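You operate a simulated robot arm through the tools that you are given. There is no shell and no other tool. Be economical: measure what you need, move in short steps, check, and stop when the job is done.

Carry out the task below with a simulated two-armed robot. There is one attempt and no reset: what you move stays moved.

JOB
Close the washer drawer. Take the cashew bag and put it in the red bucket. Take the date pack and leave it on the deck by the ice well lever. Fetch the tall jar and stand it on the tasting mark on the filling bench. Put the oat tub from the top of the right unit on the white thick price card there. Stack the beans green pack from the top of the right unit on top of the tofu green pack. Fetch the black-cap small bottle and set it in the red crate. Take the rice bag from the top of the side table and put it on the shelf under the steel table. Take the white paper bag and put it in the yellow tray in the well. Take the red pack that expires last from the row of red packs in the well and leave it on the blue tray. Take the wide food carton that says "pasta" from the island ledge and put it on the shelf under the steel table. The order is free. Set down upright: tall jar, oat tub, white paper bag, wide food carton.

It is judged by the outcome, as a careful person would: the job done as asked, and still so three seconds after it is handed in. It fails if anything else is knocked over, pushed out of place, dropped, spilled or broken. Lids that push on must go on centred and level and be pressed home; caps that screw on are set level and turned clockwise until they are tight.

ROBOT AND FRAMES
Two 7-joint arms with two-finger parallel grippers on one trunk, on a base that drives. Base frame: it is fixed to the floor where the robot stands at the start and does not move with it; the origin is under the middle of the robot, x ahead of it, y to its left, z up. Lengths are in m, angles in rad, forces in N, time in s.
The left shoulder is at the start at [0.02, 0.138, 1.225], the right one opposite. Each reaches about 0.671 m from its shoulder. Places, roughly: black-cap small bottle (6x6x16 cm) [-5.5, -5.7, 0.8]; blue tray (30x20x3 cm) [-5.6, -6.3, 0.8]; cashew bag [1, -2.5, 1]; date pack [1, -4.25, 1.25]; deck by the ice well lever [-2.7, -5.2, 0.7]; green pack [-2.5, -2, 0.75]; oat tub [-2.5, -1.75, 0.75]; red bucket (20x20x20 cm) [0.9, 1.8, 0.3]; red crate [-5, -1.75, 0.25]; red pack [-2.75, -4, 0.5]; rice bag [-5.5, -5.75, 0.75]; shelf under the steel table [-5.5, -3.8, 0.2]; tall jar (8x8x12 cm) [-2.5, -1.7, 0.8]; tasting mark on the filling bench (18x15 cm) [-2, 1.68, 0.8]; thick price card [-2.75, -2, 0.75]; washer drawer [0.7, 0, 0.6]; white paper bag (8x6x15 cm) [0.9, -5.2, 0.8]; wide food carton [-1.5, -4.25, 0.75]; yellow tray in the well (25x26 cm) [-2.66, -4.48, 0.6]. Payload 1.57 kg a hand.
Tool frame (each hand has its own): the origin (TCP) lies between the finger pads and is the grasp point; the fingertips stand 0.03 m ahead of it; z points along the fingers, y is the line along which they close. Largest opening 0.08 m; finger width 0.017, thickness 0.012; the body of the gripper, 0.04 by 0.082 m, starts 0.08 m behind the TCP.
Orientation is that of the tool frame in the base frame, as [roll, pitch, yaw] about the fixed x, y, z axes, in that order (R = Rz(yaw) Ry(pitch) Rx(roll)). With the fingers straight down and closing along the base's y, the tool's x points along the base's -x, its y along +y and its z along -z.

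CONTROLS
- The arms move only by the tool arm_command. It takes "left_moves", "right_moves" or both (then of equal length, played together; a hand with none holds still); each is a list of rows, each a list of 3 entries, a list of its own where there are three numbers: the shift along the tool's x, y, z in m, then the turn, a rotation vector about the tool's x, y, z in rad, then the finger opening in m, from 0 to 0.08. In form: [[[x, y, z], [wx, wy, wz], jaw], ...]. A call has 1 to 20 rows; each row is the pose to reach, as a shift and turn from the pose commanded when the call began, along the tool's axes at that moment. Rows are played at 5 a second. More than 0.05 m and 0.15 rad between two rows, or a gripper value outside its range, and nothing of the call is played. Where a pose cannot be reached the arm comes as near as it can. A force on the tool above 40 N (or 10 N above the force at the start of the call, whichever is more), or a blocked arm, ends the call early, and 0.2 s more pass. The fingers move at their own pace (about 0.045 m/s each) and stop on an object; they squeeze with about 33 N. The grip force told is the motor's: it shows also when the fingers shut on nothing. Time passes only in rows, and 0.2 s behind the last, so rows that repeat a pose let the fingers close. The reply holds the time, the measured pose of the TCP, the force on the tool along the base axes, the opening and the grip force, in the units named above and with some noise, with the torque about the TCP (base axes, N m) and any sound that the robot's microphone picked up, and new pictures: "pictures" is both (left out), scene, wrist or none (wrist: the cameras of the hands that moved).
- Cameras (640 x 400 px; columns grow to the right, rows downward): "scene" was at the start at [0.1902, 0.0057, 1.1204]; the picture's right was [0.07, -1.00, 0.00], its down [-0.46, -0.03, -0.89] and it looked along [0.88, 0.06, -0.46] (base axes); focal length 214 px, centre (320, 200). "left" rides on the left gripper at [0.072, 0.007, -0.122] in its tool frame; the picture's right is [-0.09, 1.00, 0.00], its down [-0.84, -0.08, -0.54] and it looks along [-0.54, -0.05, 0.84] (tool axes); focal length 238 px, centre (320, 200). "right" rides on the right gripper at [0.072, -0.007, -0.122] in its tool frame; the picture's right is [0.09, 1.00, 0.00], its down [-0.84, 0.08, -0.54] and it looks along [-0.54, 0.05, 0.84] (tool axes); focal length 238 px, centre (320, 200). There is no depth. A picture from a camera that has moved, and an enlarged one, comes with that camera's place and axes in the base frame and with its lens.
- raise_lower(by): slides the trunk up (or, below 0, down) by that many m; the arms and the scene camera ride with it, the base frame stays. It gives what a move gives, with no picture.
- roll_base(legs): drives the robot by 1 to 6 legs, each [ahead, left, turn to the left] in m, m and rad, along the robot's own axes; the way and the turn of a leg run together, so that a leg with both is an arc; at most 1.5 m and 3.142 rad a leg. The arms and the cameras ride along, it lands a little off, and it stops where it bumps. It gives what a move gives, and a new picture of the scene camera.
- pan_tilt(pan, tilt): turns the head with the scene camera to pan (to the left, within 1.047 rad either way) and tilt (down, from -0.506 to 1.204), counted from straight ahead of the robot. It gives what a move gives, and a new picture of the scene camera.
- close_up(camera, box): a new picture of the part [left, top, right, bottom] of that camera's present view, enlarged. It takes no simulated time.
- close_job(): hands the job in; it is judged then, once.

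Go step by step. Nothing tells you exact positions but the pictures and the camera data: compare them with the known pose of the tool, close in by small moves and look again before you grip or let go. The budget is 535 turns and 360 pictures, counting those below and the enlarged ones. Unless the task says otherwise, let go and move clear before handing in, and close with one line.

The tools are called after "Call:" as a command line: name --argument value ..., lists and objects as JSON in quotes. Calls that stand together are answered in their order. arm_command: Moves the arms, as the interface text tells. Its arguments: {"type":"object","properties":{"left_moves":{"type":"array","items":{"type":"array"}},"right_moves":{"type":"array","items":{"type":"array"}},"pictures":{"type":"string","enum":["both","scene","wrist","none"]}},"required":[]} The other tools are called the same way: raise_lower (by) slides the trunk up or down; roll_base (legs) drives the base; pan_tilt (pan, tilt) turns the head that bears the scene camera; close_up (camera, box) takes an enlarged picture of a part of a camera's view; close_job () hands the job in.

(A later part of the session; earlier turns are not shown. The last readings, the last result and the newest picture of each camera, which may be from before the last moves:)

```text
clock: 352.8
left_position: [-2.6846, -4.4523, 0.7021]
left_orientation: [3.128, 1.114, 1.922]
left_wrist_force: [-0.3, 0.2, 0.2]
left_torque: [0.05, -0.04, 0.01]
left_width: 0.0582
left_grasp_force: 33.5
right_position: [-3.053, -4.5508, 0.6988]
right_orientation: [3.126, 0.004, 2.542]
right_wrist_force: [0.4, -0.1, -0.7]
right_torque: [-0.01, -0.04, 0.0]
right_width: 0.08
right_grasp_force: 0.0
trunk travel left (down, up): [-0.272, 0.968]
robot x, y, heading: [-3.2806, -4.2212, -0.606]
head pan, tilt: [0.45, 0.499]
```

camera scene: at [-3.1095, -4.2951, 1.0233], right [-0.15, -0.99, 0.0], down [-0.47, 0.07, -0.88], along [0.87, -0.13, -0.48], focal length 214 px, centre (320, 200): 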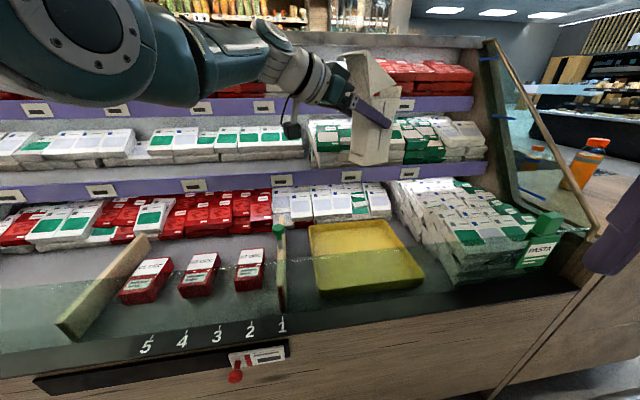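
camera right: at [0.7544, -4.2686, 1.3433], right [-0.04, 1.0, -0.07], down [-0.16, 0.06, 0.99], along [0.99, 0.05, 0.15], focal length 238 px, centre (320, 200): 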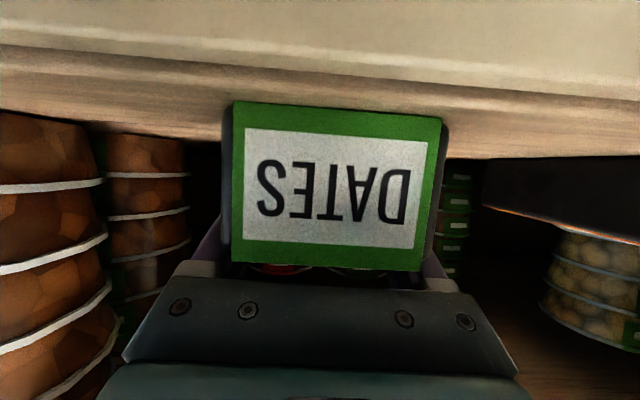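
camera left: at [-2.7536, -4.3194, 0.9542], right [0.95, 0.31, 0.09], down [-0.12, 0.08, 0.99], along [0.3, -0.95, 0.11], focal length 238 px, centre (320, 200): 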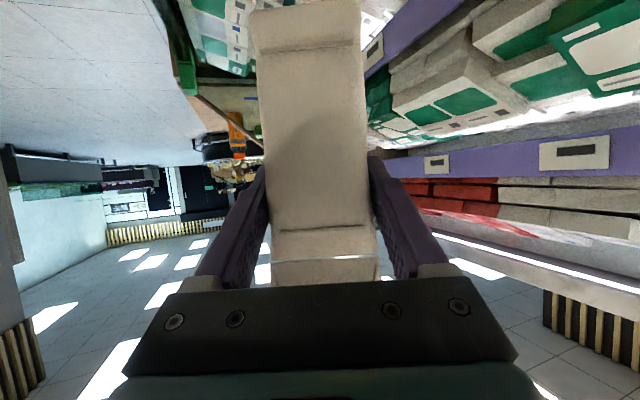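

Call:
arm_command --left_moves '[[[0.0045, 0, 0.0022], [0, 0, 0], 0], [[0.009, 0, 0.0044], [0, 0, 0], 0], [[0.0135, 0, 0.0065], [0, 0, 0], 0]]' --pictures "scene"

```text
clock: 353.6
left_position: [-2.6889, -4.4535, 0.6864]
left_orientation: [3.129, 1.114, 1.919]
left_wrist_force: [-0.2, -0.1, -0.8]
left_torque: [0.02, -0.02, -0.03]
left_width: 0.0582
left_grasp_force: 32.6
left hand out of reach, approached as far as the arm can: row 3
right_position: [-3.0534, -4.5496, 0.6971]
right_orientation: [3.126, 0.004, 2.543]
right_wrist_force: [0.1, -0.8, -0.3]
right_torque: [0.0, -0.01, 0.02]
right_width: 0.0799
right_grasp_force: 0.0
trunk travel left (down, up): [-0.272, 0.968]
robot x, y, heading: [-3.2774, -4.2217, -0.602]
head pan, tilt: [0.45, 0.499]
camera scene: at [-3.11, -4.2952, 0.7912], right [-0.15, -0.99, 0.0], down [-0.47, 0.07, -0.88], along [0.87, -0.13, -0.48], focal length 214 px, centre (320, 200)
```

scene: 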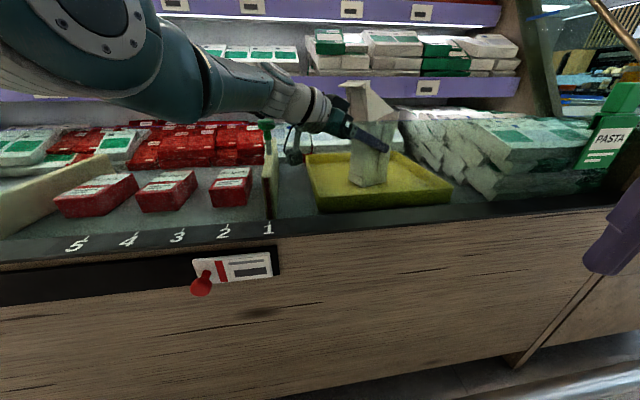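

Still no contact. I'll lower by small trunk steps, watching force and pose.

Call:
raise_lower --by -0.007

Call:
raise_lower --by -0.006

Call:
close_up --camera "scene" --box '[260, 70, 460, 240]'

```text
clock: 354.2
left_position: [-2.6884, -4.4542, 0.6845]
left_orientation: [3.13, 1.119, 1.921]
left_wrist_force: [-4.3, 3.4, 13.9]
left_torque: [-0.16, 0.44, -0.13]
left_width: 0.0581
left_grasp_force: 33.0
right_position: [-3.0526, -4.5512, 0.6908]
right_orientation: [3.125, 0.006, 2.542]
right_wrist_force: [-0.6, 0.3, -0.2]
right_torque: [0.01, 0.01, 0.0]
right_width: 0.08
right_grasp_force: 0.0
trunk travel left (down, up): [-0.265, 0.975]
robot x, y, heading: [-3.2844, -4.2241, -0.603]
head pan, tilt: [0.45, 0.499]
```

```text
clock: 354.7
left_position: [-2.6851, -4.4544, 0.6806]
left_orientation: [3.117, 1.124, 1.906]
left_wrist_force: [-5.5, -1.0, 15.6]
left_torque: [-0.28, 0.35, -0.09]
left_width: 0.0579
left_grasp_force: 32.5
right_position: [-3.0525, -4.5499, 0.6869]
right_orientation: [3.124, 0.005, 2.541]
right_wrist_force: [-0.2, 0.5, 1.2]
right_torque: [-0.01, -0.02, -0.03]
right_width: 0.0801
right_grasp_force: 0.0
trunk travel left (down, up): [-0.259, 0.981]
robot x, y, heading: [-3.2785, -4.2265, -0.606]
head pan, tilt: [0.45, 0.499]
```

```text
2.35 times, centred on (360, 155) of scene
camera zoom: at [-3.1091, -4.2947, 0.779], right [-0.15, -0.99, 0.0], down [-0.47, 0.07, -0.88], along [0.87, -0.13, -0.48], focal length 505 px, centre (226, 306)
```

zoom: 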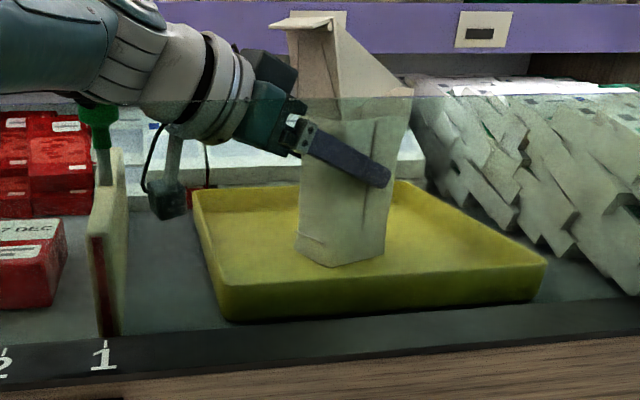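

The bag stands in the tray with light contact. I'll release, then rise straight up with the trunk.

Call:
arm_command --left_moves '[[[0, 0, 0], [0, 0, 0], 0.04], [[0, 0, 0], [0, 0, 0], 0.08], [[0, 0, 0], [0, 0, 0], 0.08], [[0, 0, 0], [0, 0, 0], 0.08]]' --pictures "wrist"

```text
clock: 355.7
left_position: [-2.6852, -4.4539, 0.68]
left_orientation: [3.112, 1.121, 1.905]
left_wrist_force: [-0.2, -1.2, -0.5]
left_torque: [0.01, 0.03, 0.03]
left_width: 0.0798
left_grasp_force: 0.0
right_position: [-3.0527, -4.5504, 0.6852]
right_orientation: [3.124, 0.005, 2.543]
right_wrist_force: [0.0, -0.2, -0.5]
right_torque: [-0.05, 0.01, -0.02]
right_width: 0.0803
right_grasp_force: 0.2
trunk travel left (down, up): [-0.259, 0.981]
robot x, y, heading: [-3.2813, -4.2241, -0.606]
head pan, tilt: [0.45, 0.499]
camera left: at [-2.7288, -4.3209, 0.669], right [0.95, 0.31, 0.1], down [-0.13, 0.09, 0.99], along [0.3, -0.95, 0.12], focal length 238 px, centre (320, 200)
```

left: 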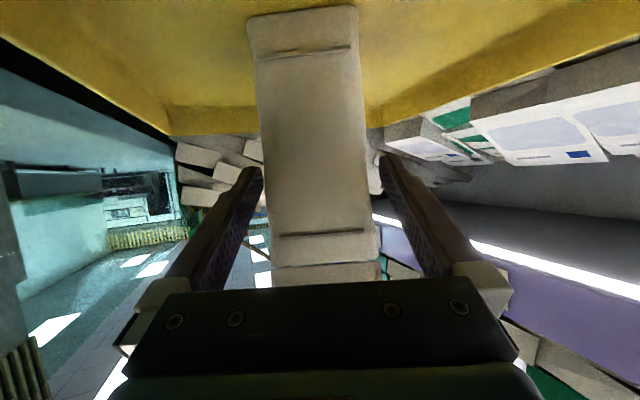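

Released cleanly. Rising straight up.

Call:
raise_lower --by 0.3

Call:
roll_base --legs '[[-0.2, 0, 0]]'

Call:
close_up --camera "scene" --box '[120, 120, 480, 345]'

```text
clock: 358.7
left_position: [-2.6873, -4.4523, 0.9733]
left_orientation: [3.131, 1.113, 1.92]
left_wrist_force: [0.3, 0.7, -1.0]
left_torque: [0.01, 0.01, 0.0]
left_width: 0.08
left_grasp_force: 0.2
right_position: [-3.053, -4.5506, 0.9844]
right_orientation: [3.125, 0.003, 2.542]
right_wrist_force: [0.1, -0.8, -0.1]
right_torque: [0.0, 0.01, 0.01]
right_width: 0.0801
right_grasp_force: 0.0
trunk travel left (down, up): [-0.559, 0.681]
robot x, y, heading: [-3.2829, -4.2274, -0.604]
head pan, tilt: [0.45, 0.499]
```

```text
clock: 360.3
left_position: [-2.8521, -4.3391, 0.9739]
left_orientation: [3.131, 1.114, 1.921]
left_wrist_force: [-0.6, -0.5, -0.5]
left_torque: [-0.01, 0.01, 0.01]
left_width: 0.08
left_grasp_force: 0.0
right_position: [-3.2175, -4.4359, 0.9856]
right_orientation: [3.124, 0.003, 2.543]
right_wrist_force: [0.6, 0.2, -0.3]
right_torque: [0.01, -0.05, 0.0]
right_width: 0.0803
right_grasp_force: 0.0
trunk travel left (down, up): [-0.559, 0.681]
robot x, y, heading: [-3.4471, -4.1073, -0.602]
head pan, tilt: [0.45, 0.499]
camera scene: at [-3.2745, -4.1816, 1.0781], right [-0.15, -0.99, 0.0], down [-0.47, 0.07, -0.88], along [0.87, -0.13, -0.48], focal length 214 px, centre (320, 200)
```

scene: 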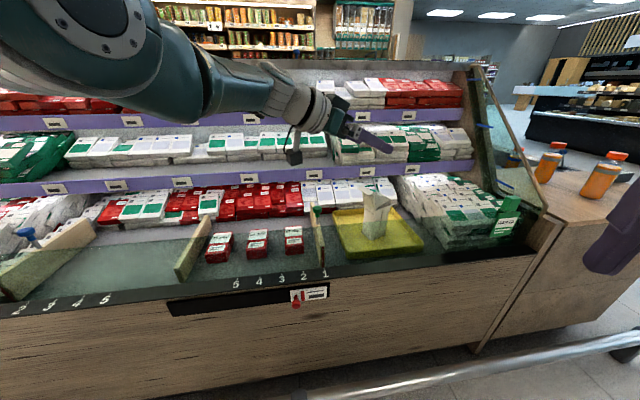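

```text
1.78 times, centred on (300, 232) of scene
camera zoom: at [-3.2745, -4.1816, 1.0781], right [-0.15, -0.99, 0.0], down [-0.47, 0.07, -0.88], along [0.87, -0.13, -0.48], focal length 381 px, centre (356, 142)
```

zoom: 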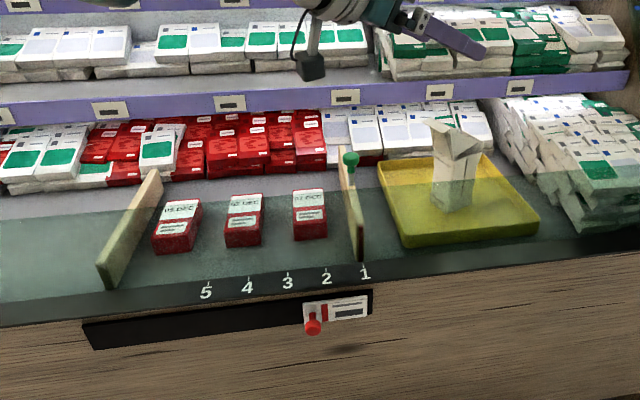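

The paper bag stands upright in the yellow tray. Now for the 07 DEC red pack (at about x −2.74…−2.61, y −4.18, lying flat): I'll tuck the left arm, face the case squarely and use the right hand from above.

Call:
roll_base --legs '[[-0.15, 0, 0], [0, 0, 0.602]]'

Call:
arm_command --left_moves '[[[0.012, 0, -0.026], [0, 0.138, 0], 0.08], [[0.024, 0, -0.052], [0, 0.276, 0], 0.08], [[0.036, 0, -0.078], [0, 0.414, 0], 0.08], [[0.048, 0, -0.104], [0, 0.552, 0], 0.08], [[0.06, 0, -0.13], [0, 0.69, 0], 0.08], [[0.072, 0, -0.156], [0, 0.828, 0], 0.08], [[0.084, 0, -0.182], [0, 0.966, 0], 0.08], [[0.096, 0, -0.208], [0, 1.1, 0], 0.08]]' --right_moves '[[[-0.015, 0, 0], [0, 0, 0], 0.08], [[-0.03, 0, 0], [0, 0, 0], 0.08], [[-0.045, 0, 0], [0, 0, 0], 0.08], [[-0.06, 0, 0], [0, 0, 0], 0.08], [[-0.075, 0, 0], [0, 0, 0], 0.08], [[-0.09, 0, 0], [0, 0, 0], 0.08], [[-0.105, 0, 0], [0, 0, 0], 0.08], [[-0.12, 0, 0], [0, 0, 0], 0.08]]' --pictures "none"

Call:
pan_tilt --pan -0.1 --tilt 0.55

```text
clock: 363.3
left_position: [-2.9491, -3.8824, 0.9737]
left_orientation: [3.13, 1.114, 2.519]
left_wrist_force: [0.3, 0.0, -0.1]
left_torque: [0.01, 0.01, 0.01]
left_width: 0.0801
left_grasp_force: 0.0
right_position: [-3.1965, -4.1683, 0.9855]
right_orientation: [3.125, 0.006, 3.14]
right_wrist_force: [-0.7, 0.1, -0.4]
right_torque: [-0.02, 0.01, 0.01]
right_width: 0.0797
right_grasp_force: 0.0
trunk travel left (down, up): [-0.559, 0.681]
robot x, y, heading: [-3.568, -4.0293, -0.003]
head pan, tilt: [0.45, 0.499]
camera scene: at [-3.3879, -3.9881, 1.0782], right [0.43, -0.9, 0.0], down [-0.43, -0.21, -0.88], along [0.79, 0.38, -0.48], focal length 214 px, centre (320, 200)
```

scene: 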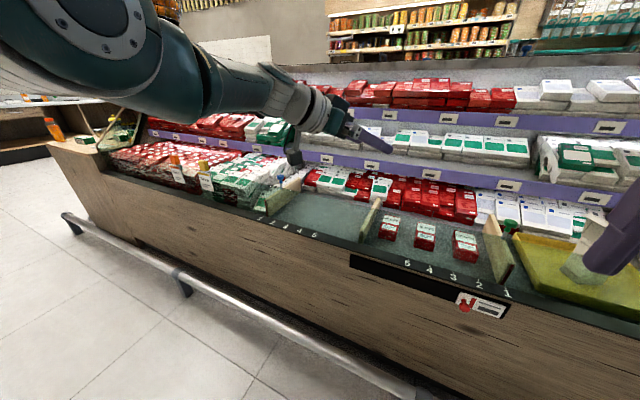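

```text
clock: 365.1
left_position: [-3.138, -3.7484, 0.9796]
left_orientation: [3.136, 0.012, 2.527]
left_wrist_force: [0.4, 0.0, 0.2]
left_torque: [0.01, 0.05, 0.03]
left_width: 0.0799
left_grasp_force: 0.0
right_position: [-3.0913, -4.1686, 0.9861]
right_orientation: [3.125, 0.006, 3.141]
right_wrist_force: [0.1, 0.2, -0.4]
right_torque: [0.02, -0.01, 0.01]
right_width: 0.0802
right_grasp_force: 0.1
right hand out of reach, approached as far as the arm can: row 8
trunk travel left (down, up): [-0.559, 0.681]
robot x, y, heading: [-3.5707, -4.0279, -0.004]
head pan, tilt: [0.45, 0.499]
```

```text
clock: 366.1
left_position: [-3.1379, -3.7491, 0.9791]
left_orientation: [3.137, 0.015, 2.527]
left_wrist_force: [-0.2, 0.1, 0.2]
left_torque: [0.02, 0.0, 0.01]
left_width: 0.08
left_grasp_force: 0.2
right_position: [-3.092, -4.1695, 0.9858]
right_orientation: [3.127, 0.005, 3.139]
right_wrist_force: [0.1, 0.6, 0.8]
right_torque: [0.02, -0.01, 0.0]
right_width: 0.0799
right_grasp_force: 0.0
trunk travel left (down, up): [-0.559, 0.681]
robot x, y, heading: [-3.566, -4.0255, -0.001]
head pan, tilt: [-0.099, 0.55]
camera scene: at [-3.3808, -4.0366, 1.0736], right [-0.1, -0.99, 0.0], down [-0.52, 0.05, -0.85], along [0.85, -0.09, -0.52], focal length 214 px, centre (320, 200)
```

scene: 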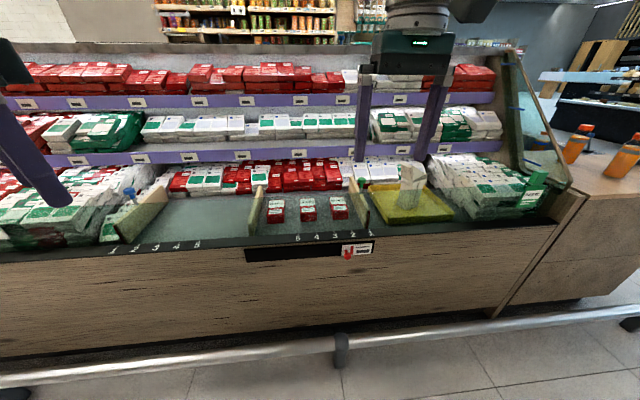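

Hand-down reach is about 0.48 m. I'll tilt the hand slightly forward and drive in closer, then look with the right camera.

Call:
arm_command --right_moves '[[[0, 0, 0], [0, -0.07, 0], 0.08], [[-0.02, 0, 0], [0, -0.14, 0], 0.08]]' --pictures "none"

Call:
roll_base --legs '[[0.33, -0.015, 0]]'

Call:
close_up --camera "right" --box '[0, 0, 640, 400]'

```text
clock: 366.7
left_position: [-3.1363, -3.749, 0.9789]
left_orientation: [3.136, 0.013, 2.531]
left_wrist_force: [-0.5, 0.5, -0.9]
left_torque: [0.01, 0.02, -0.01]
left_width: 0.08
left_grasp_force: 0.1
right_position: [-3.0721, -4.1676, 0.9855]
right_orientation: [3.124, 0.146, 3.137]
right_wrist_force: [0.6, -0.1, 0.5]
right_torque: [0.02, 0.02, 0.01]
right_width: 0.0799
right_grasp_force: 0.0
trunk travel left (down, up): [-0.559, 0.681]
robot x, y, heading: [-3.5634, -4.0258, -0.004]
head pan, tilt: [-0.099, 0.55]
```

```text
clock: 368.9
left_position: [-2.8066, -3.7668, 0.979]
left_orientation: [3.136, 0.015, 2.527]
left_wrist_force: [0.3, -0.6, 0.5]
left_torque: [0.02, -0.01, 0.0]
left_width: 0.0798
left_grasp_force: 0.1
right_position: [-2.7407, -4.1865, 0.9866]
right_orientation: [3.125, 0.145, 3.137]
right_wrist_force: [0.0, 1.0, -0.1]
right_torque: [0.0, -0.03, -0.03]
right_width: 0.0799
right_grasp_force: 0.1
trunk travel left (down, up): [-0.559, 0.681]
robot x, y, heading: [-3.2396, -4.0441, -0.009]
head pan, tilt: [-0.099, 0.55]
camera scene: at [-3.0498, -4.054, 1.0736], right [-0.11, -0.99, 0.0], down [-0.52, 0.06, -0.85], along [0.85, -0.09, -0.52], focal length 214 px, centre (320, 200)
```

scene: 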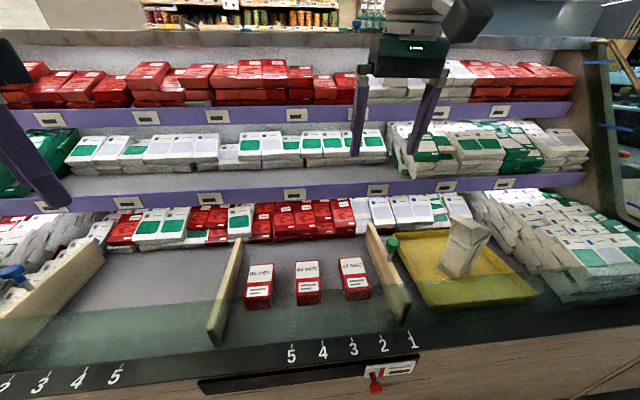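

```text
1.00 times, centred on (320, 200) of right (not enlarged: the box is as wide or as high as the picture)
camera zoom: at [-2.8288, -4.1947, 1.0963], right [-0.09, 1.0, 0.0], down [0.75, 0.06, 0.66], along [0.66, 0.06, -0.75], focal length 238 px, centre (320, 200)
```

zoom: 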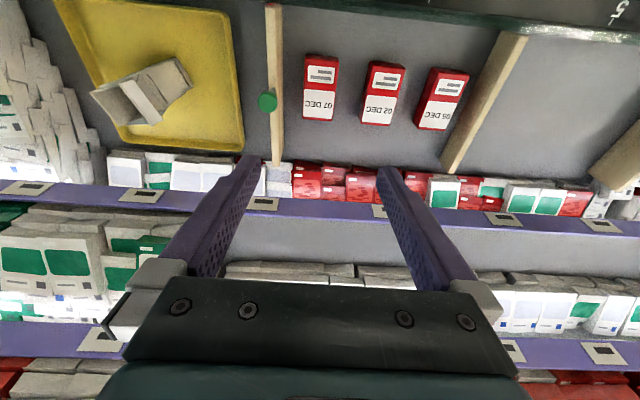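

The wrist view confirms 07 DEC at (−2.685, −4.181), with enough gaps either side. First I'll swing the left hand out of the way so it stays outside the case, then align and lower.

Call:
arm_command --left_moves '[[[0.045, 0.004, 0], [0, 0, 0], 0.08], [[0.09, 0.008, 0], [0, 0, 0], 0.08], [[0.135, 0.012, 0], [0, 0, 0], 0.08], [[0.18, 0.016, 0], [0, 0, 0], 0.08], [[0.225, 0.02, 0], [0, 0, 0], 0.08], [[0.27, 0.024, 0], [0, 0, 0], 0.08], [[0.315, 0.028, 0], [0, 0, 0], 0.08], [[0.36, 0.032, 0], [0, 0, 0], 0.08], [[0.4, 0.034, 0], [0, 0, 0], 0.08]]' --pictures "none"

Call:
roll_base --legs '[[0.056, 0.006, 0.009]]'

```text
clock: 370.6
left_position: [-3.028, -3.6083, 0.9368]
left_orientation: [-3.026, 0.096, 2.449]
left_wrist_force: [-0.5, -0.4, 0.0]
left_torque: [-0.01, -0.01, -0.02]
left_width: 0.0802
left_grasp_force: 0.0
right_position: [-2.7403, -4.1854, 0.9858]
right_orientation: [3.126, 0.144, 3.136]
right_wrist_force: [0.5, 1.4, -0.5]
right_torque: [-0.03, 0.0, 0.0]
right_width: 0.08
right_grasp_force: 0.0
trunk travel left (down, up): [-0.559, 0.681]
robot x, y, heading: [-3.2388, -4.0415, -0.004]
head pan, tilt: [-0.099, 0.55]
stopped in row 8 (left hand): the arm was blocked; the commanded pose is now the measured one
```

```text
clock: 371.5
left_position: [-2.9751, -3.6007, 0.9362]
left_orientation: [-3.027, 0.095, 2.46]
left_wrist_force: [-0.1, -0.6, -0.1]
left_torque: [-0.02, 0.02, 0.01]
left_width: 0.08
left_grasp_force: 0.3
right_position: [-2.6842, -4.1761, 0.9852]
right_orientation: [3.126, 0.146, -3.141]
right_wrist_force: [-0.3, -0.1, 0.5]
right_torque: [0.0, 0.04, 0.05]
right_width: 0.0797
right_grasp_force: 0.0
trunk travel left (down, up): [-0.559, 0.681]
robot x, y, heading: [-3.1859, -4.0366, 0.001]
head pan, tilt: [-0.099, 0.55]
camera scene: at [-2.9941, -4.0467, 1.0737], right [-0.1, -1.0, 0.0], down [-0.52, 0.05, -0.85], along [0.85, -0.08, -0.52], focal length 214 px, centre (320, 200)
```

scene: 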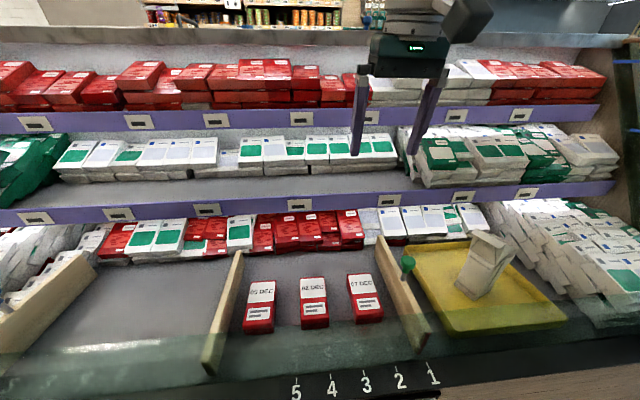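

The left hand is still a bit near the case front, so I'll move it further out to the side.

Call:
arm_command --left_moves '[[[0.035, 0.02, 0], [0, 0, 0], 0.08], [[0.07, 0.04, 0], [0, 0, 0], 0.08], [[0.105, 0.06, 0], [0, 0, 0], 0.08], [[0.141, 0.079, 0], [0, 0, 0], 0.08]]' --pictures "none"

Call:
roll_base --legs '[[0, -0.005, 0]]'

```text
clock: 372.5
left_position: [-3.0355, -3.452, 0.9135]
left_orientation: [-3.027, 0.098, 2.458]
left_wrist_force: [0.2, -0.1, 0.4]
left_torque: [-0.02, 0.01, 0.0]
left_width: 0.08
left_grasp_force: 0.0
right_position: [-2.6844, -4.1758, 0.9852]
right_orientation: [3.126, 0.143, -3.14]
right_wrist_force: [-0.9, 0.2, -0.3]
right_torque: [0.01, -0.01, 0.01]
right_width: 0.08
right_grasp_force: 0.1
trunk travel left (down, up): [-0.559, 0.681]
robot x, y, heading: [-3.1822, -4.0383, 0.001]
head pan, tilt: [-0.099, 0.55]
```

```text
clock: 373.2
left_position: [-3.0353, -3.4559, 0.9138]
left_orientation: [-3.028, 0.096, 2.46]
left_wrist_force: [-0.2, -1.0, -0.4]
left_torque: [0.02, 0.02, 0.03]
left_width: 0.0802
left_grasp_force: 0.0
right_position: [-2.6844, -4.1815, 0.9845]
right_orientation: [3.126, 0.143, -3.14]
right_wrist_force: [-0.2, -0.9, -0.1]
right_torque: [-0.01, 0.0, -0.02]
right_width: 0.0798
right_grasp_force: 0.0
trunk travel left (down, up): [-0.559, 0.681]
robot x, y, heading: [-3.186, -4.0434, 0.004]
head pan, tilt: [-0.099, 0.55]
camera scene: at [-2.9943, -4.0518, 1.0736], right [-0.1, -1.0, 0.0], down [-0.52, 0.05, -0.85], along [0.85, -0.08, -0.52], focal length 214 px, centre (320, 200)
```

scene: 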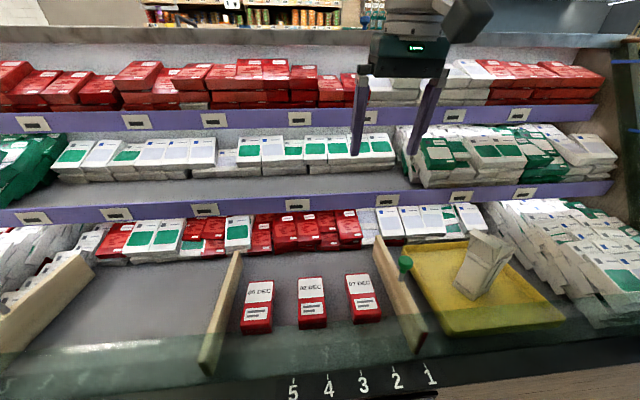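

Now lowering towards the pack.

Call:
raise_lower --by -0.28

Call:
close_up --camera "right" --box '[0, 0, 640, 400]'

Call:
close_up --camera "scene" --box '[200, 0, 520, 200]'

```text
clock: 376.1
left_position: [-3.0351, -3.4559, 0.6339]
left_orientation: [-3.026, 0.096, 2.46]
left_wrist_force: [-0.4, 0.8, 0.3]
left_torque: [-0.02, -0.03, -0.02]
left_width: 0.08
left_grasp_force: 0.1
right_position: [-2.6847, -4.1815, 0.7058]
right_orientation: [3.127, 0.143, -3.139]
right_wrist_force: [-0.2, -0.3, -1.1]
right_torque: [0.01, -0.01, 0.0]
right_width: 0.0801
right_grasp_force: 0.1
trunk travel left (down, up): [-0.279, 0.961]
robot x, y, heading: [-3.1796, -4.0424, 0.001]
head pan, tilt: [-0.099, 0.55]
```

```text
1.00 times, centred on (320, 200) of right (not enlarged: the box is as wide or as high as the picture)
camera zoom: at [-2.7722, -4.1907, 0.8162], right [-0.1, 1.0, 0.0], down [0.75, 0.07, 0.66], along [0.65, 0.07, -0.75], focal length 238 px, centre (320, 200)
```

zoom: 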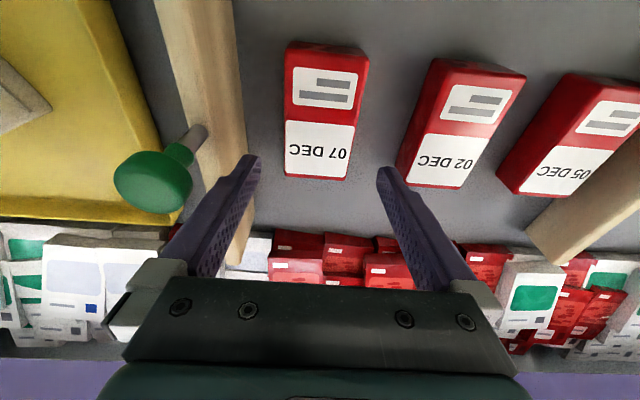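

```text
2.00 times, centred on (360, 100) of scene
camera zoom: at [-2.9942, -4.0517, 0.7936], right [-0.1, -1.0, 0.0], down [-0.52, 0.05, -0.85], along [0.85, -0.08, -0.52], focal length 429 px, centre (240, 400)
```

zoom: 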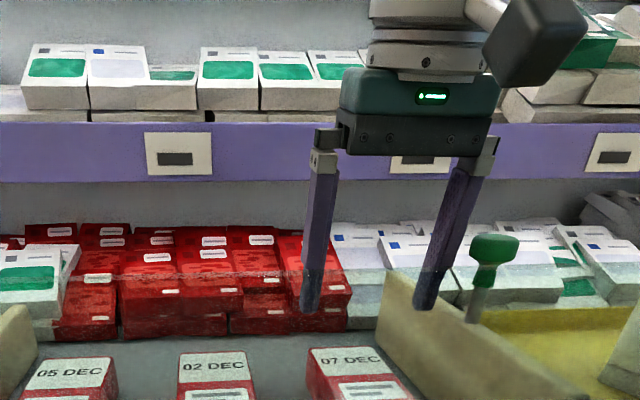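

Alignment looks right; I'll shift 4 mm away from the divider and go down in stages.

Call:
roll_base --legs '[[0, 0.004, 0]]'

Call:
raise_lower --by -0.06

Call:
raise_lower --by -0.015

Call:
close_up --camera "right" --box '[0, 0, 640, 400]'

```text
clock: 376.8
left_position: [-3.0352, -3.4548, 0.6336]
left_orientation: [-3.026, 0.096, 2.459]
left_wrist_force: [0.1, 0.1, 0.2]
left_torque: [-0.02, 0.01, 0.03]
left_width: 0.0799
left_grasp_force: 0.1
right_position: [-2.6841, -4.178, 0.7051]
right_orientation: [3.125, 0.143, -3.14]
right_wrist_force: [0.2, -0.3, 0.0]
right_torque: [0.02, -0.01, -0.03]
right_width: 0.0802
right_grasp_force: 0.0
trunk travel left (down, up): [-0.279, 0.961]
robot x, y, heading: [-3.1804, -4.0366, 0.003]
head pan, tilt: [-0.099, 0.55]
camera scene: at [-2.9943, -4.0481, 0.7936], right [-0.1, -1.0, 0.0], down [-0.52, 0.05, -0.85], along [0.85, -0.08, -0.52], focal length 214 px, centre (320, 200)
```

scene: 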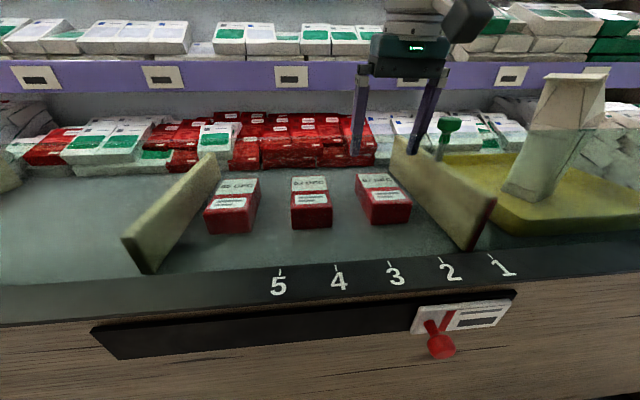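

```text
clock: 377.8
left_position: [-3.0354, -3.4534, 0.5743]
left_orientation: [-3.027, 0.097, 2.46]
left_wrist_force: [0.5, -0.2, 0.2]
left_torque: [0.02, 0.0, 0.03]
left_width: 0.0801
left_grasp_force: 0.1
right_position: [-2.684, -4.1763, 0.6459]
right_orientation: [3.125, 0.145, -3.139]
right_wrist_force: [0.6, 0.3, 0.5]
right_torque: [-0.03, 0.02, -0.04]
right_width: 0.0801
right_grasp_force: 0.0
trunk travel left (down, up): [-0.219, 1.021]
robot x, y, heading: [-3.1826, -4.0361, -0.001]
head pan, tilt: [-0.099, 0.55]
```

```text
clock: 378.4
left_position: [-3.0349, -3.4536, 0.5588]
left_orientation: [-3.026, 0.097, 2.458]
left_wrist_force: [-0.3, 0.2, -0.6]
left_torque: [-0.01, 0.0, 0.01]
left_width: 0.08
left_grasp_force: 0.1
right_position: [-2.6837, -4.1777, 0.6321]
right_orientation: [3.126, 0.144, -3.141]
right_wrist_force: [0.6, -0.2, -0.4]
right_torque: [0.0, 0.01, 0.05]
right_width: 0.0799
right_grasp_force: 0.0
trunk travel left (down, up): [-0.204, 1.036]
robot x, y, heading: [-3.1818, -4.0419, 0.002]
head pan, tilt: [-0.099, 0.55]
```

```text
1.00 times, centred on (320, 200) of right (not enlarged: the box is as wide or as high as the picture)
camera zoom: at [-2.7721, -4.1868, 0.7411], right [-0.1, 1.0, 0.0], down [0.75, 0.07, 0.66], along [0.65, 0.06, -0.75], focal length 238 px, centre (320, 200)
```

zoom: 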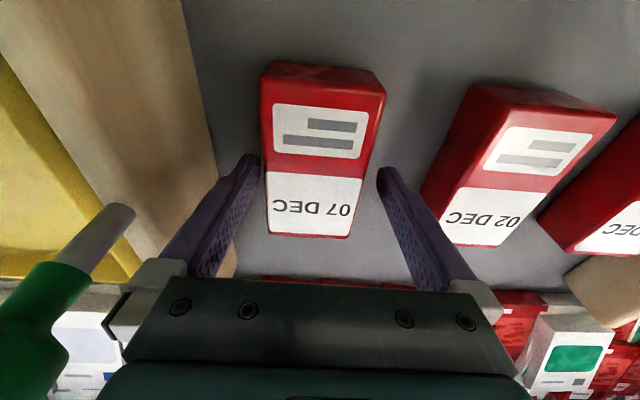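

The pack sits between the fingers. I'll lower a little further in small steps.

Call:
raise_lower --by -0.012

Call:
raise_lower --by -0.006

Call:
close_up --camera "right" --box '[0, 0, 640, 400]'

```text
clock: 379.0
left_position: [-3.0353, -3.4533, 0.5455]
left_orientation: [-3.027, 0.096, 2.459]
left_wrist_force: [-0.7, -1.0, -0.8]
left_torque: [0.01, 0.0, -0.02]
left_width: 0.08
left_grasp_force: 0.0
right_position: [-2.6839, -4.1779, 0.6175]
right_orientation: [3.126, 0.146, -3.139]
right_wrist_force: [-0.5, -0.4, 0.5]
right_torque: [0.0, 0.02, 0.02]
right_width: 0.0799
right_grasp_force: 0.0
trunk travel left (down, up): [-0.192, 1.048]
robot x, y, heading: [-3.1814, -4.0387, 0.001]
head pan, tilt: [-0.099, 0.55]
```

```text
clock: 379.7
left_position: [-3.0347, -3.4536, 0.5409]
left_orientation: [-3.027, 0.096, 2.458]
left_wrist_force: [0.0, -0.5, 0.3]
left_torque: [0.0, 0.03, -0.01]
left_width: 0.0799
left_grasp_force: 0.1
right_position: [-2.6842, -4.1767, 0.617]
right_orientation: [3.127, 0.147, -3.14]
right_wrist_force: [-2.6, -0.8, 5.5]
right_torque: [-0.25, 0.04, -0.05]
right_width: 0.0802
right_grasp_force: 0.0
trunk travel left (down, up): [-0.187, 1.053]
robot x, y, heading: [-3.183, -4.0407, 0.005]
head pan, tilt: [-0.099, 0.55]
stopped: the force on the tool passed its limit at 42 N (the readings are from after the stop); the commanded pose is now the measured one
```

```text
1.00 times, centred on (320, 200) of right (not enlarged: the box is as wide or as high as the picture)
camera zoom: at [-2.7724, -4.1866, 0.7267], right [-0.09, 1.0, 0.0], down [0.75, 0.07, 0.66], along [0.66, 0.06, -0.75], focal length 238 px, centre (320, 200)
```

zoom: 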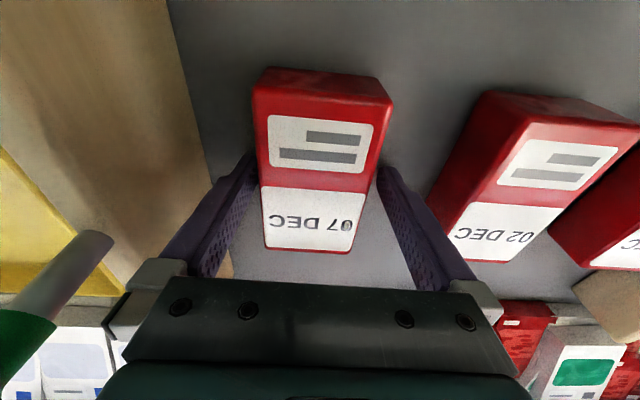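

The fingertips touched the well floor. I'll rise 3 mm and close.

Call:
raise_lower --by 0.004

Call:
arm_command --right_moves '[[[0, 0, 0], [0, 0, 0], 0.05], [[0, 0, 0], [0, 0, 0], 0.02], [[0, 0, 0], [0, 0, 0], 0.0], [[0, 0, 0], [0, 0, 0], 0.0], [[0, 0, 0], [0, 0, 0], 0.0]]' --pictures "none"

Call:
raise_lower --by 0.3

Call:
close_up --camera "right" --box '[0, 0, 640, 400]'

```text
clock: 380.3
left_position: [-3.0357, -3.4538, 0.5458]
left_orientation: [-3.025, 0.097, 2.459]
left_wrist_force: [-0.8, 0.3, -0.7]
left_torque: [-0.01, -0.02, -0.02]
left_width: 0.0802
left_grasp_force: 0.0
right_position: [-2.6842, -4.1763, 0.6204]
right_orientation: [3.124, 0.147, -3.14]
right_wrist_force: [0.7, -0.2, -0.2]
right_torque: [0.02, 0.01, 0.0]
right_width: 0.08
right_grasp_force: 0.0
trunk travel left (down, up): [-0.191, 1.049]
robot x, y, heading: [-3.1834, -4.0379, 0.002]
head pan, tilt: [-0.099, 0.55]
```

```text
clock: 381.5
left_position: [-3.0352, -3.4552, 0.5453]
left_orientation: [-3.028, 0.097, 2.46]
left_wrist_force: [-0.7, 1.3, 0.2]
left_torque: [0.05, -0.01, -0.04]
left_width: 0.08
left_grasp_force: 0.0
right_position: [-2.6838, -4.1781, 0.6199]
right_orientation: [3.124, 0.148, -3.139]
right_wrist_force: [-0.6, -0.7, 1.7]
right_torque: [-0.14, -0.02, -0.02]
right_width: 0.0614
right_grasp_force: 33.3
trunk travel left (down, up): [-0.191, 1.049]
robot x, y, heading: [-3.1841, -4.0376, 0.001]
head pan, tilt: [-0.099, 0.55]
```

```text
clock: 384.5
left_position: [-3.0351, -3.4535, 0.8449]
left_orientation: [-3.025, 0.096, 2.459]
left_wrist_force: [0.5, 0.5, -0.3]
left_torque: [0.02, 0.0, -0.01]
left_width: 0.08
left_grasp_force: 0.0
right_position: [-2.6845, -4.1768, 0.9208]
right_orientation: [3.123, 0.146, -3.14]
right_wrist_force: [1.0, 0.1, -1.3]
right_torque: [0.02, 0.0, 0.0]
right_width: 0.0618
right_grasp_force: 33.2
trunk travel left (down, up): [-0.491, 0.749]
robot x, y, heading: [-3.1856, -4.04, 0.0]
head pan, tilt: [-0.099, 0.55]
```

```text
1.00 times, centred on (320, 200) of right (not enlarged: the box is as wide or as high as the picture)
camera zoom: at [-2.7725, -4.1865, 1.0303], right [-0.1, 1.0, 0.0], down [0.75, 0.07, 0.66], along [0.66, 0.07, -0.75], focal length 238 px, centre (320, 200)
```

zoom: 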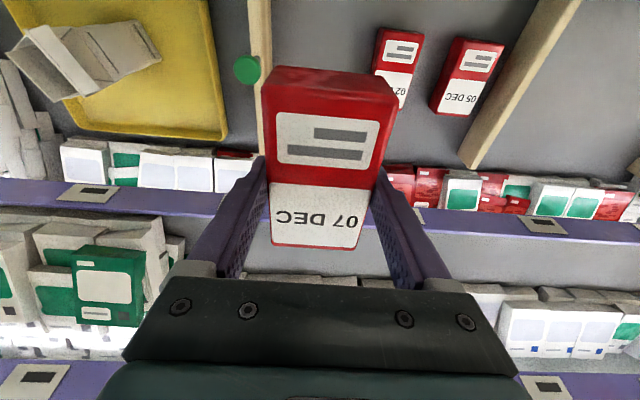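

The 07 DEC pack is in the right hand. I'll back away and turn to face the west side of the store.

Call:
roll_base --legs '[[-0.6, 0, 0], [0, 0, -1.57], [0, 0, -1.57]]'

Call:
pan_tilt --pan 0.5 --tilt 0.35

```text
clock: 395.5
left_position: [-3.9247, -4.6266, 0.8454]
left_orientation: [-3.028, 0.096, -0.669]
left_wrist_force: [-0.7, 0.1, 0.1]
left_torque: [-0.02, 0.01, 0.0]
left_width: 0.08
left_grasp_force: 0.1
right_position: [-4.2843, -3.9064, 0.9202]
right_orientation: [3.125, 0.146, 0.014]
right_wrist_force: [0.2, 0.7, -1.2]
right_torque: [0.02, 0.0, -0.02]
right_width: 0.0617
right_grasp_force: 33.3
trunk travel left (down, up): [-0.491, 0.749]
robot x, y, heading: [-3.7854, -4.0423, -3.126]
head pan, tilt: [-0.099, 0.55]
camera scene: at [-3.975, -4.0331, 1.0053], right [0.09, 1.0, 0.0], down [0.52, -0.04, -0.85], along [-0.85, 0.07, -0.52], focal length 214 px, centre (320, 200)
```

scene: 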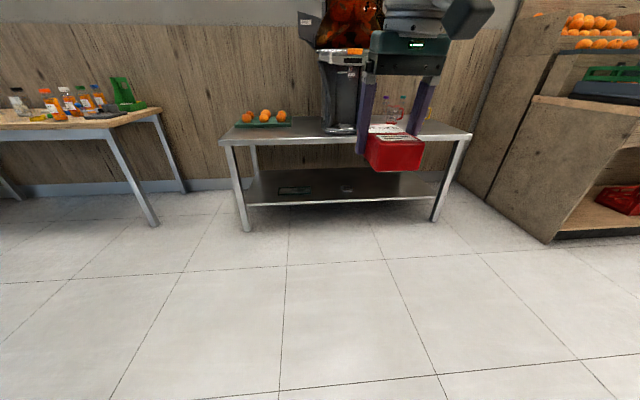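

```text
clock: 396.5
left_position: [-3.926, -4.6254, 0.8453]
left_orientation: [-3.027, 0.097, -0.67]
left_wrist_force: [-0.2, 0.2, -0.7]
left_torque: [0.0, 0.01, 0.02]
left_width: 0.0798
left_grasp_force: 0.2
right_position: [-4.2856, -3.9067, 0.9209]
right_orientation: [3.123, 0.148, 0.014]
right_wrist_force: [0.7, -0.7, -2.5]
right_torque: [-0.02, -0.01, 0.03]
right_width: 0.0615
right_grasp_force: 32.7
trunk travel left (down, up): [-0.491, 0.749]
robot x, y, heading: [-3.7827, -4.0381, -3.127]
head pan, tilt: [0.499, 0.351]
camera scene: at [-3.9667, -4.0864, 1.0235], right [-0.49, 0.87, 0.0], down [0.3, 0.17, -0.94], along [-0.82, -0.46, -0.34], focal length 214 px, centre (320, 200)
```

scene: 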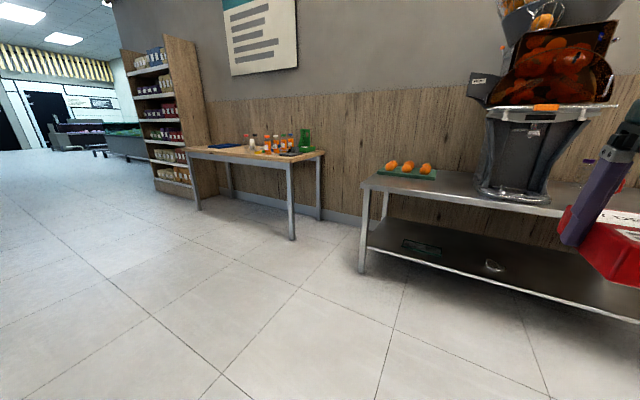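

I can see the steel table with its lower shelf, and the side table with the blue tray and bottles. Driving to the side table.

Call:
roll_base --legs '[[0, 1.2, -0.015], [0, 1.15, 0], [0.75, 0, 0]]'

Call:
pan_tilt --pan 0.0 --tilt 0.45

Call:
close_up --camera "scene" --box '[180, 80, 540, 300]'

```text
clock: 411.7
left_position: [-4.6483, -6.9911, 0.8459]
left_orientation: [-3.025, 0.096, -0.663]
left_wrist_force: [-0.2, 0.2, -0.5]
left_torque: [0.03, 0.0, -0.03]
left_width: 0.0798
left_grasp_force: 0.0
right_position: [-5.0124, -6.275, 0.9205]
right_orientation: [3.124, 0.144, 0.02]
right_wrist_force: [-0.2, 0.0, -2.2]
right_torque: [0.0, 0.02, 0.03]
right_width: 0.0618
right_grasp_force: 33.1
trunk travel left (down, up): [-0.491, 0.749]
robot x, y, heading: [-4.512, -6.4023, -3.117]
head pan, tilt: [0.499, 0.351]
camera scene: at [-4.6935, -6.4522, 1.0236], right [-0.5, 0.87, 0.0], down [0.3, 0.17, -0.94], along [-0.81, -0.47, -0.34], focal length 214 px, centre (320, 200)
```

scene: 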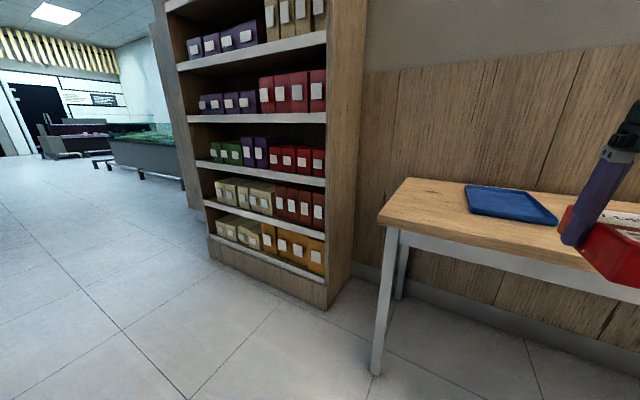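

```text
clock: 412.6
left_position: [-4.6485, -6.99, 0.844]
left_orientation: [-3.027, 0.096, -0.663]
left_wrist_force: [0.6, 0.1, -0.4]
left_torque: [0.0, 0.0, -0.01]
left_width: 0.08
left_grasp_force: 0.0
right_position: [-5.0126, -6.2752, 0.9198]
right_orientation: [3.124, 0.148, 0.022]
right_wrist_force: [0.5, -0.1, -1.9]
right_torque: [0.0, -0.03, -0.01]
right_width: 0.0618
right_grasp_force: 32.6
trunk travel left (down, up): [-0.491, 0.749]
robot x, y, heading: [-4.5098, -6.4021, -3.121]
head pan, tilt: [0.0, 0.45]
camera scene: at [-4.7045, -6.4079, 1.0143], right [-0.02, 1.0, 0.0], down [0.44, 0.01, -0.9], along [-0.9, -0.02, -0.44], focal length 214 px, centre (320, 200)
```

scene: 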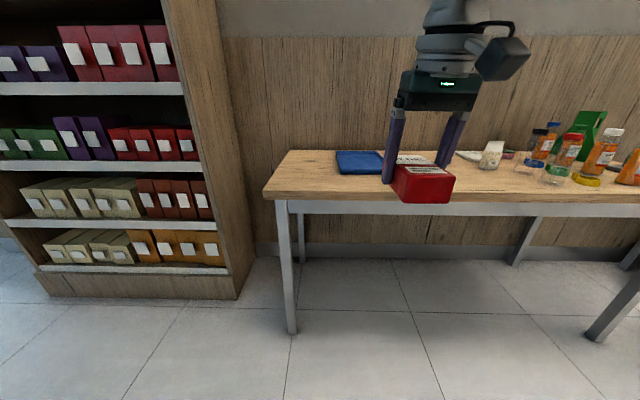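

```text
1.78 times, centred on (360, 190) of scene
camera zoom: at [-4.7045, -6.4079, 1.0143], right [-0.02, 1.0, 0.0], down [0.44, 0.01, -0.9], along [-0.9, -0.02, -0.44], focal length 381 px, centre (249, 218)
```

zoom: 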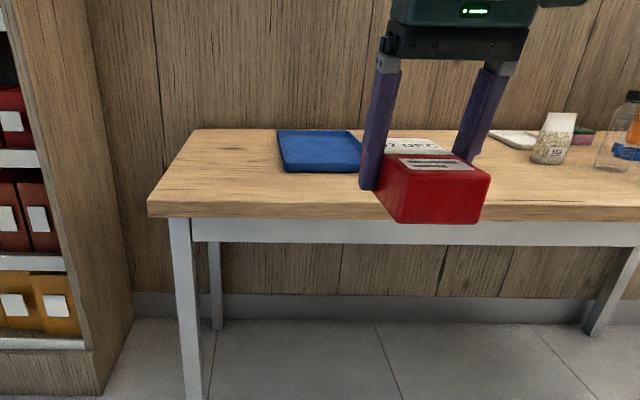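

The blue tray spans roughly x −5.74…−5.41, y −6.36…−6.17. I'll drive forward so the pack is over it and check with the wrist camera.

Call:
roll_base --legs '[[0.505, -0.01, -0.02]]'

Call:
close_up --camera "right" --box '[0, 0, 640, 400]'

```text
clock: 415.6
left_position: [-5.1703, -6.9822, 0.8455]
left_orientation: [-3.025, 0.097, -0.687]
left_wrist_force: [0.6, 0.6, -0.8]
left_torque: [0.03, 0.04, 0.01]
left_width: 0.08
left_grasp_force: 0.0
right_position: [-5.5161, -6.2563, 0.9192]
right_orientation: [3.125, 0.147, -0.002]
right_wrist_force: [-0.2, 0.1, -1.9]
right_torque: [-0.03, 0.01, -0.01]
right_width: 0.0616
right_grasp_force: 32.8
trunk travel left (down, up): [-0.491, 0.749]
robot x, y, heading: [-5.0242, -6.3982, 3.141]
head pan, tilt: [0.0, 0.45]
camera scene: at [-5.2115, -6.3972, 1.0144], right [0.0, 1.0, 0.0], down [0.44, 0.0, -0.9], along [-0.9, 0.0, -0.44], focal length 214 px, centre (320, 200)
```

scene: 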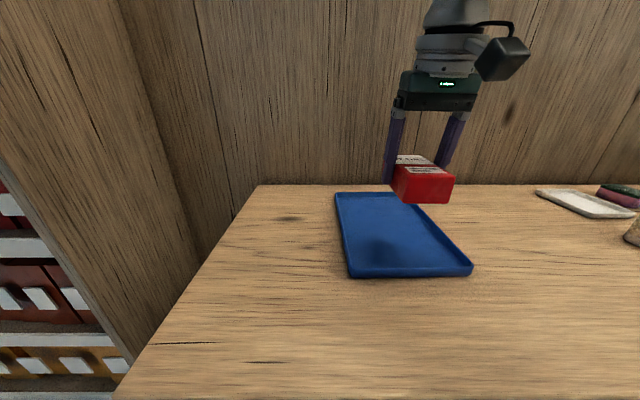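

```text
1.00 times, centred on (320, 200) of right (not enlarged: the box is as wide or as high as the picture)
camera zoom: at [-5.4273, -6.2484, 1.0303], right [0.09, -1.0, 0.0], down [-0.75, -0.07, 0.66], along [-0.66, -0.06, -0.75], focal length 238 px, centre (320, 200)
```

zoom: 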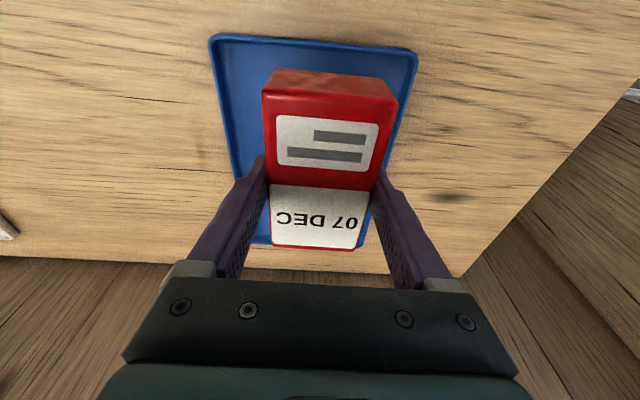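

The tray centre is at (−5.59, −6.262), so I'll move 6 cm further in and lower.

Call:
roll_base --legs '[[0.065, 0.006, 0]]'

Call:
raise_lower --by -0.09

Call:
close_up --camera "scene" --box '[240, 80, 560, 300]'

```text
clock: 416.6
left_position: [-5.2354, -6.988, 0.8461]
left_orientation: [-3.027, 0.096, -0.686]
left_wrist_force: [-0.1, 0.0, -0.2]
left_torque: [0.03, -0.02, 0.02]
left_width: 0.0801
left_grasp_force: 0.1
right_position: [-5.5817, -6.2626, 0.9202]
right_orientation: [3.124, 0.148, -0.002]
right_wrist_force: [-0.8, 1.0, -1.7]
right_torque: [0.02, -0.01, -0.01]
right_width: 0.0616
right_grasp_force: 33.5
trunk travel left (down, up): [-0.491, 0.749]
robot x, y, heading: [-5.084, -6.4031, 3.141]
head pan, tilt: [0.0, 0.45]
camera scene: at [-5.276, -6.403, 1.0144], right [0.0, 1.0, 0.0], down [0.43, 0.0, -0.9], along [-0.9, 0.0, -0.43], focal length 214 px, centre (320, 200)
```

scene: 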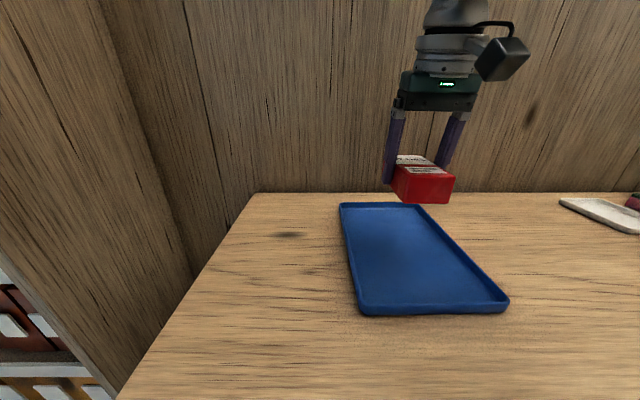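

```text
clock: 417.9
left_position: [-5.2341, -6.9877, 0.7563]
left_orientation: [-3.024, 0.096, -0.688]
left_wrist_force: [0.5, 0.7, 0.5]
left_torque: [0.01, -0.01, 0.02]
left_width: 0.0798
left_grasp_force: 0.1
right_position: [-5.5812, -6.2619, 0.83]
right_orientation: [3.125, 0.146, -0.003]
right_wrist_force: [0.1, 0.9, -2.1]
right_torque: [0.01, 0.0, 0.0]
right_width: 0.0616
right_grasp_force: 33.3
trunk travel left (down, up): [-0.401, 0.839]
robot x, y, heading: [-5.0839, -6.4061, 3.133]
head pan, tilt: [0.0, 0.45]
```

```text
1.82 times, centred on (400, 190) of scene
camera zoom: at [-5.2757, -6.403, 0.9244], right [0.0, 1.0, 0.0], down [0.44, 0.0, -0.9], along [-0.9, 0.0, -0.44], focal length 390 px, centre (174, 218)
```

zoom: 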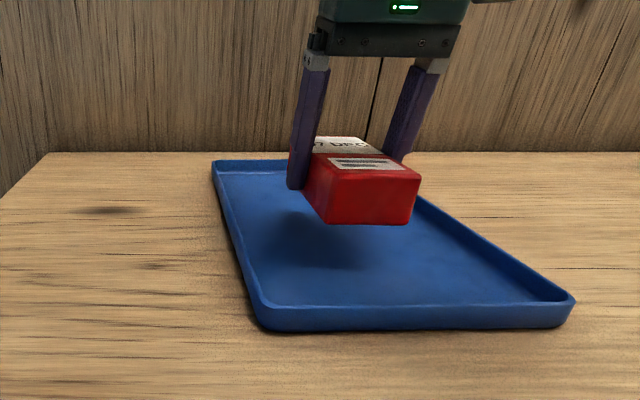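

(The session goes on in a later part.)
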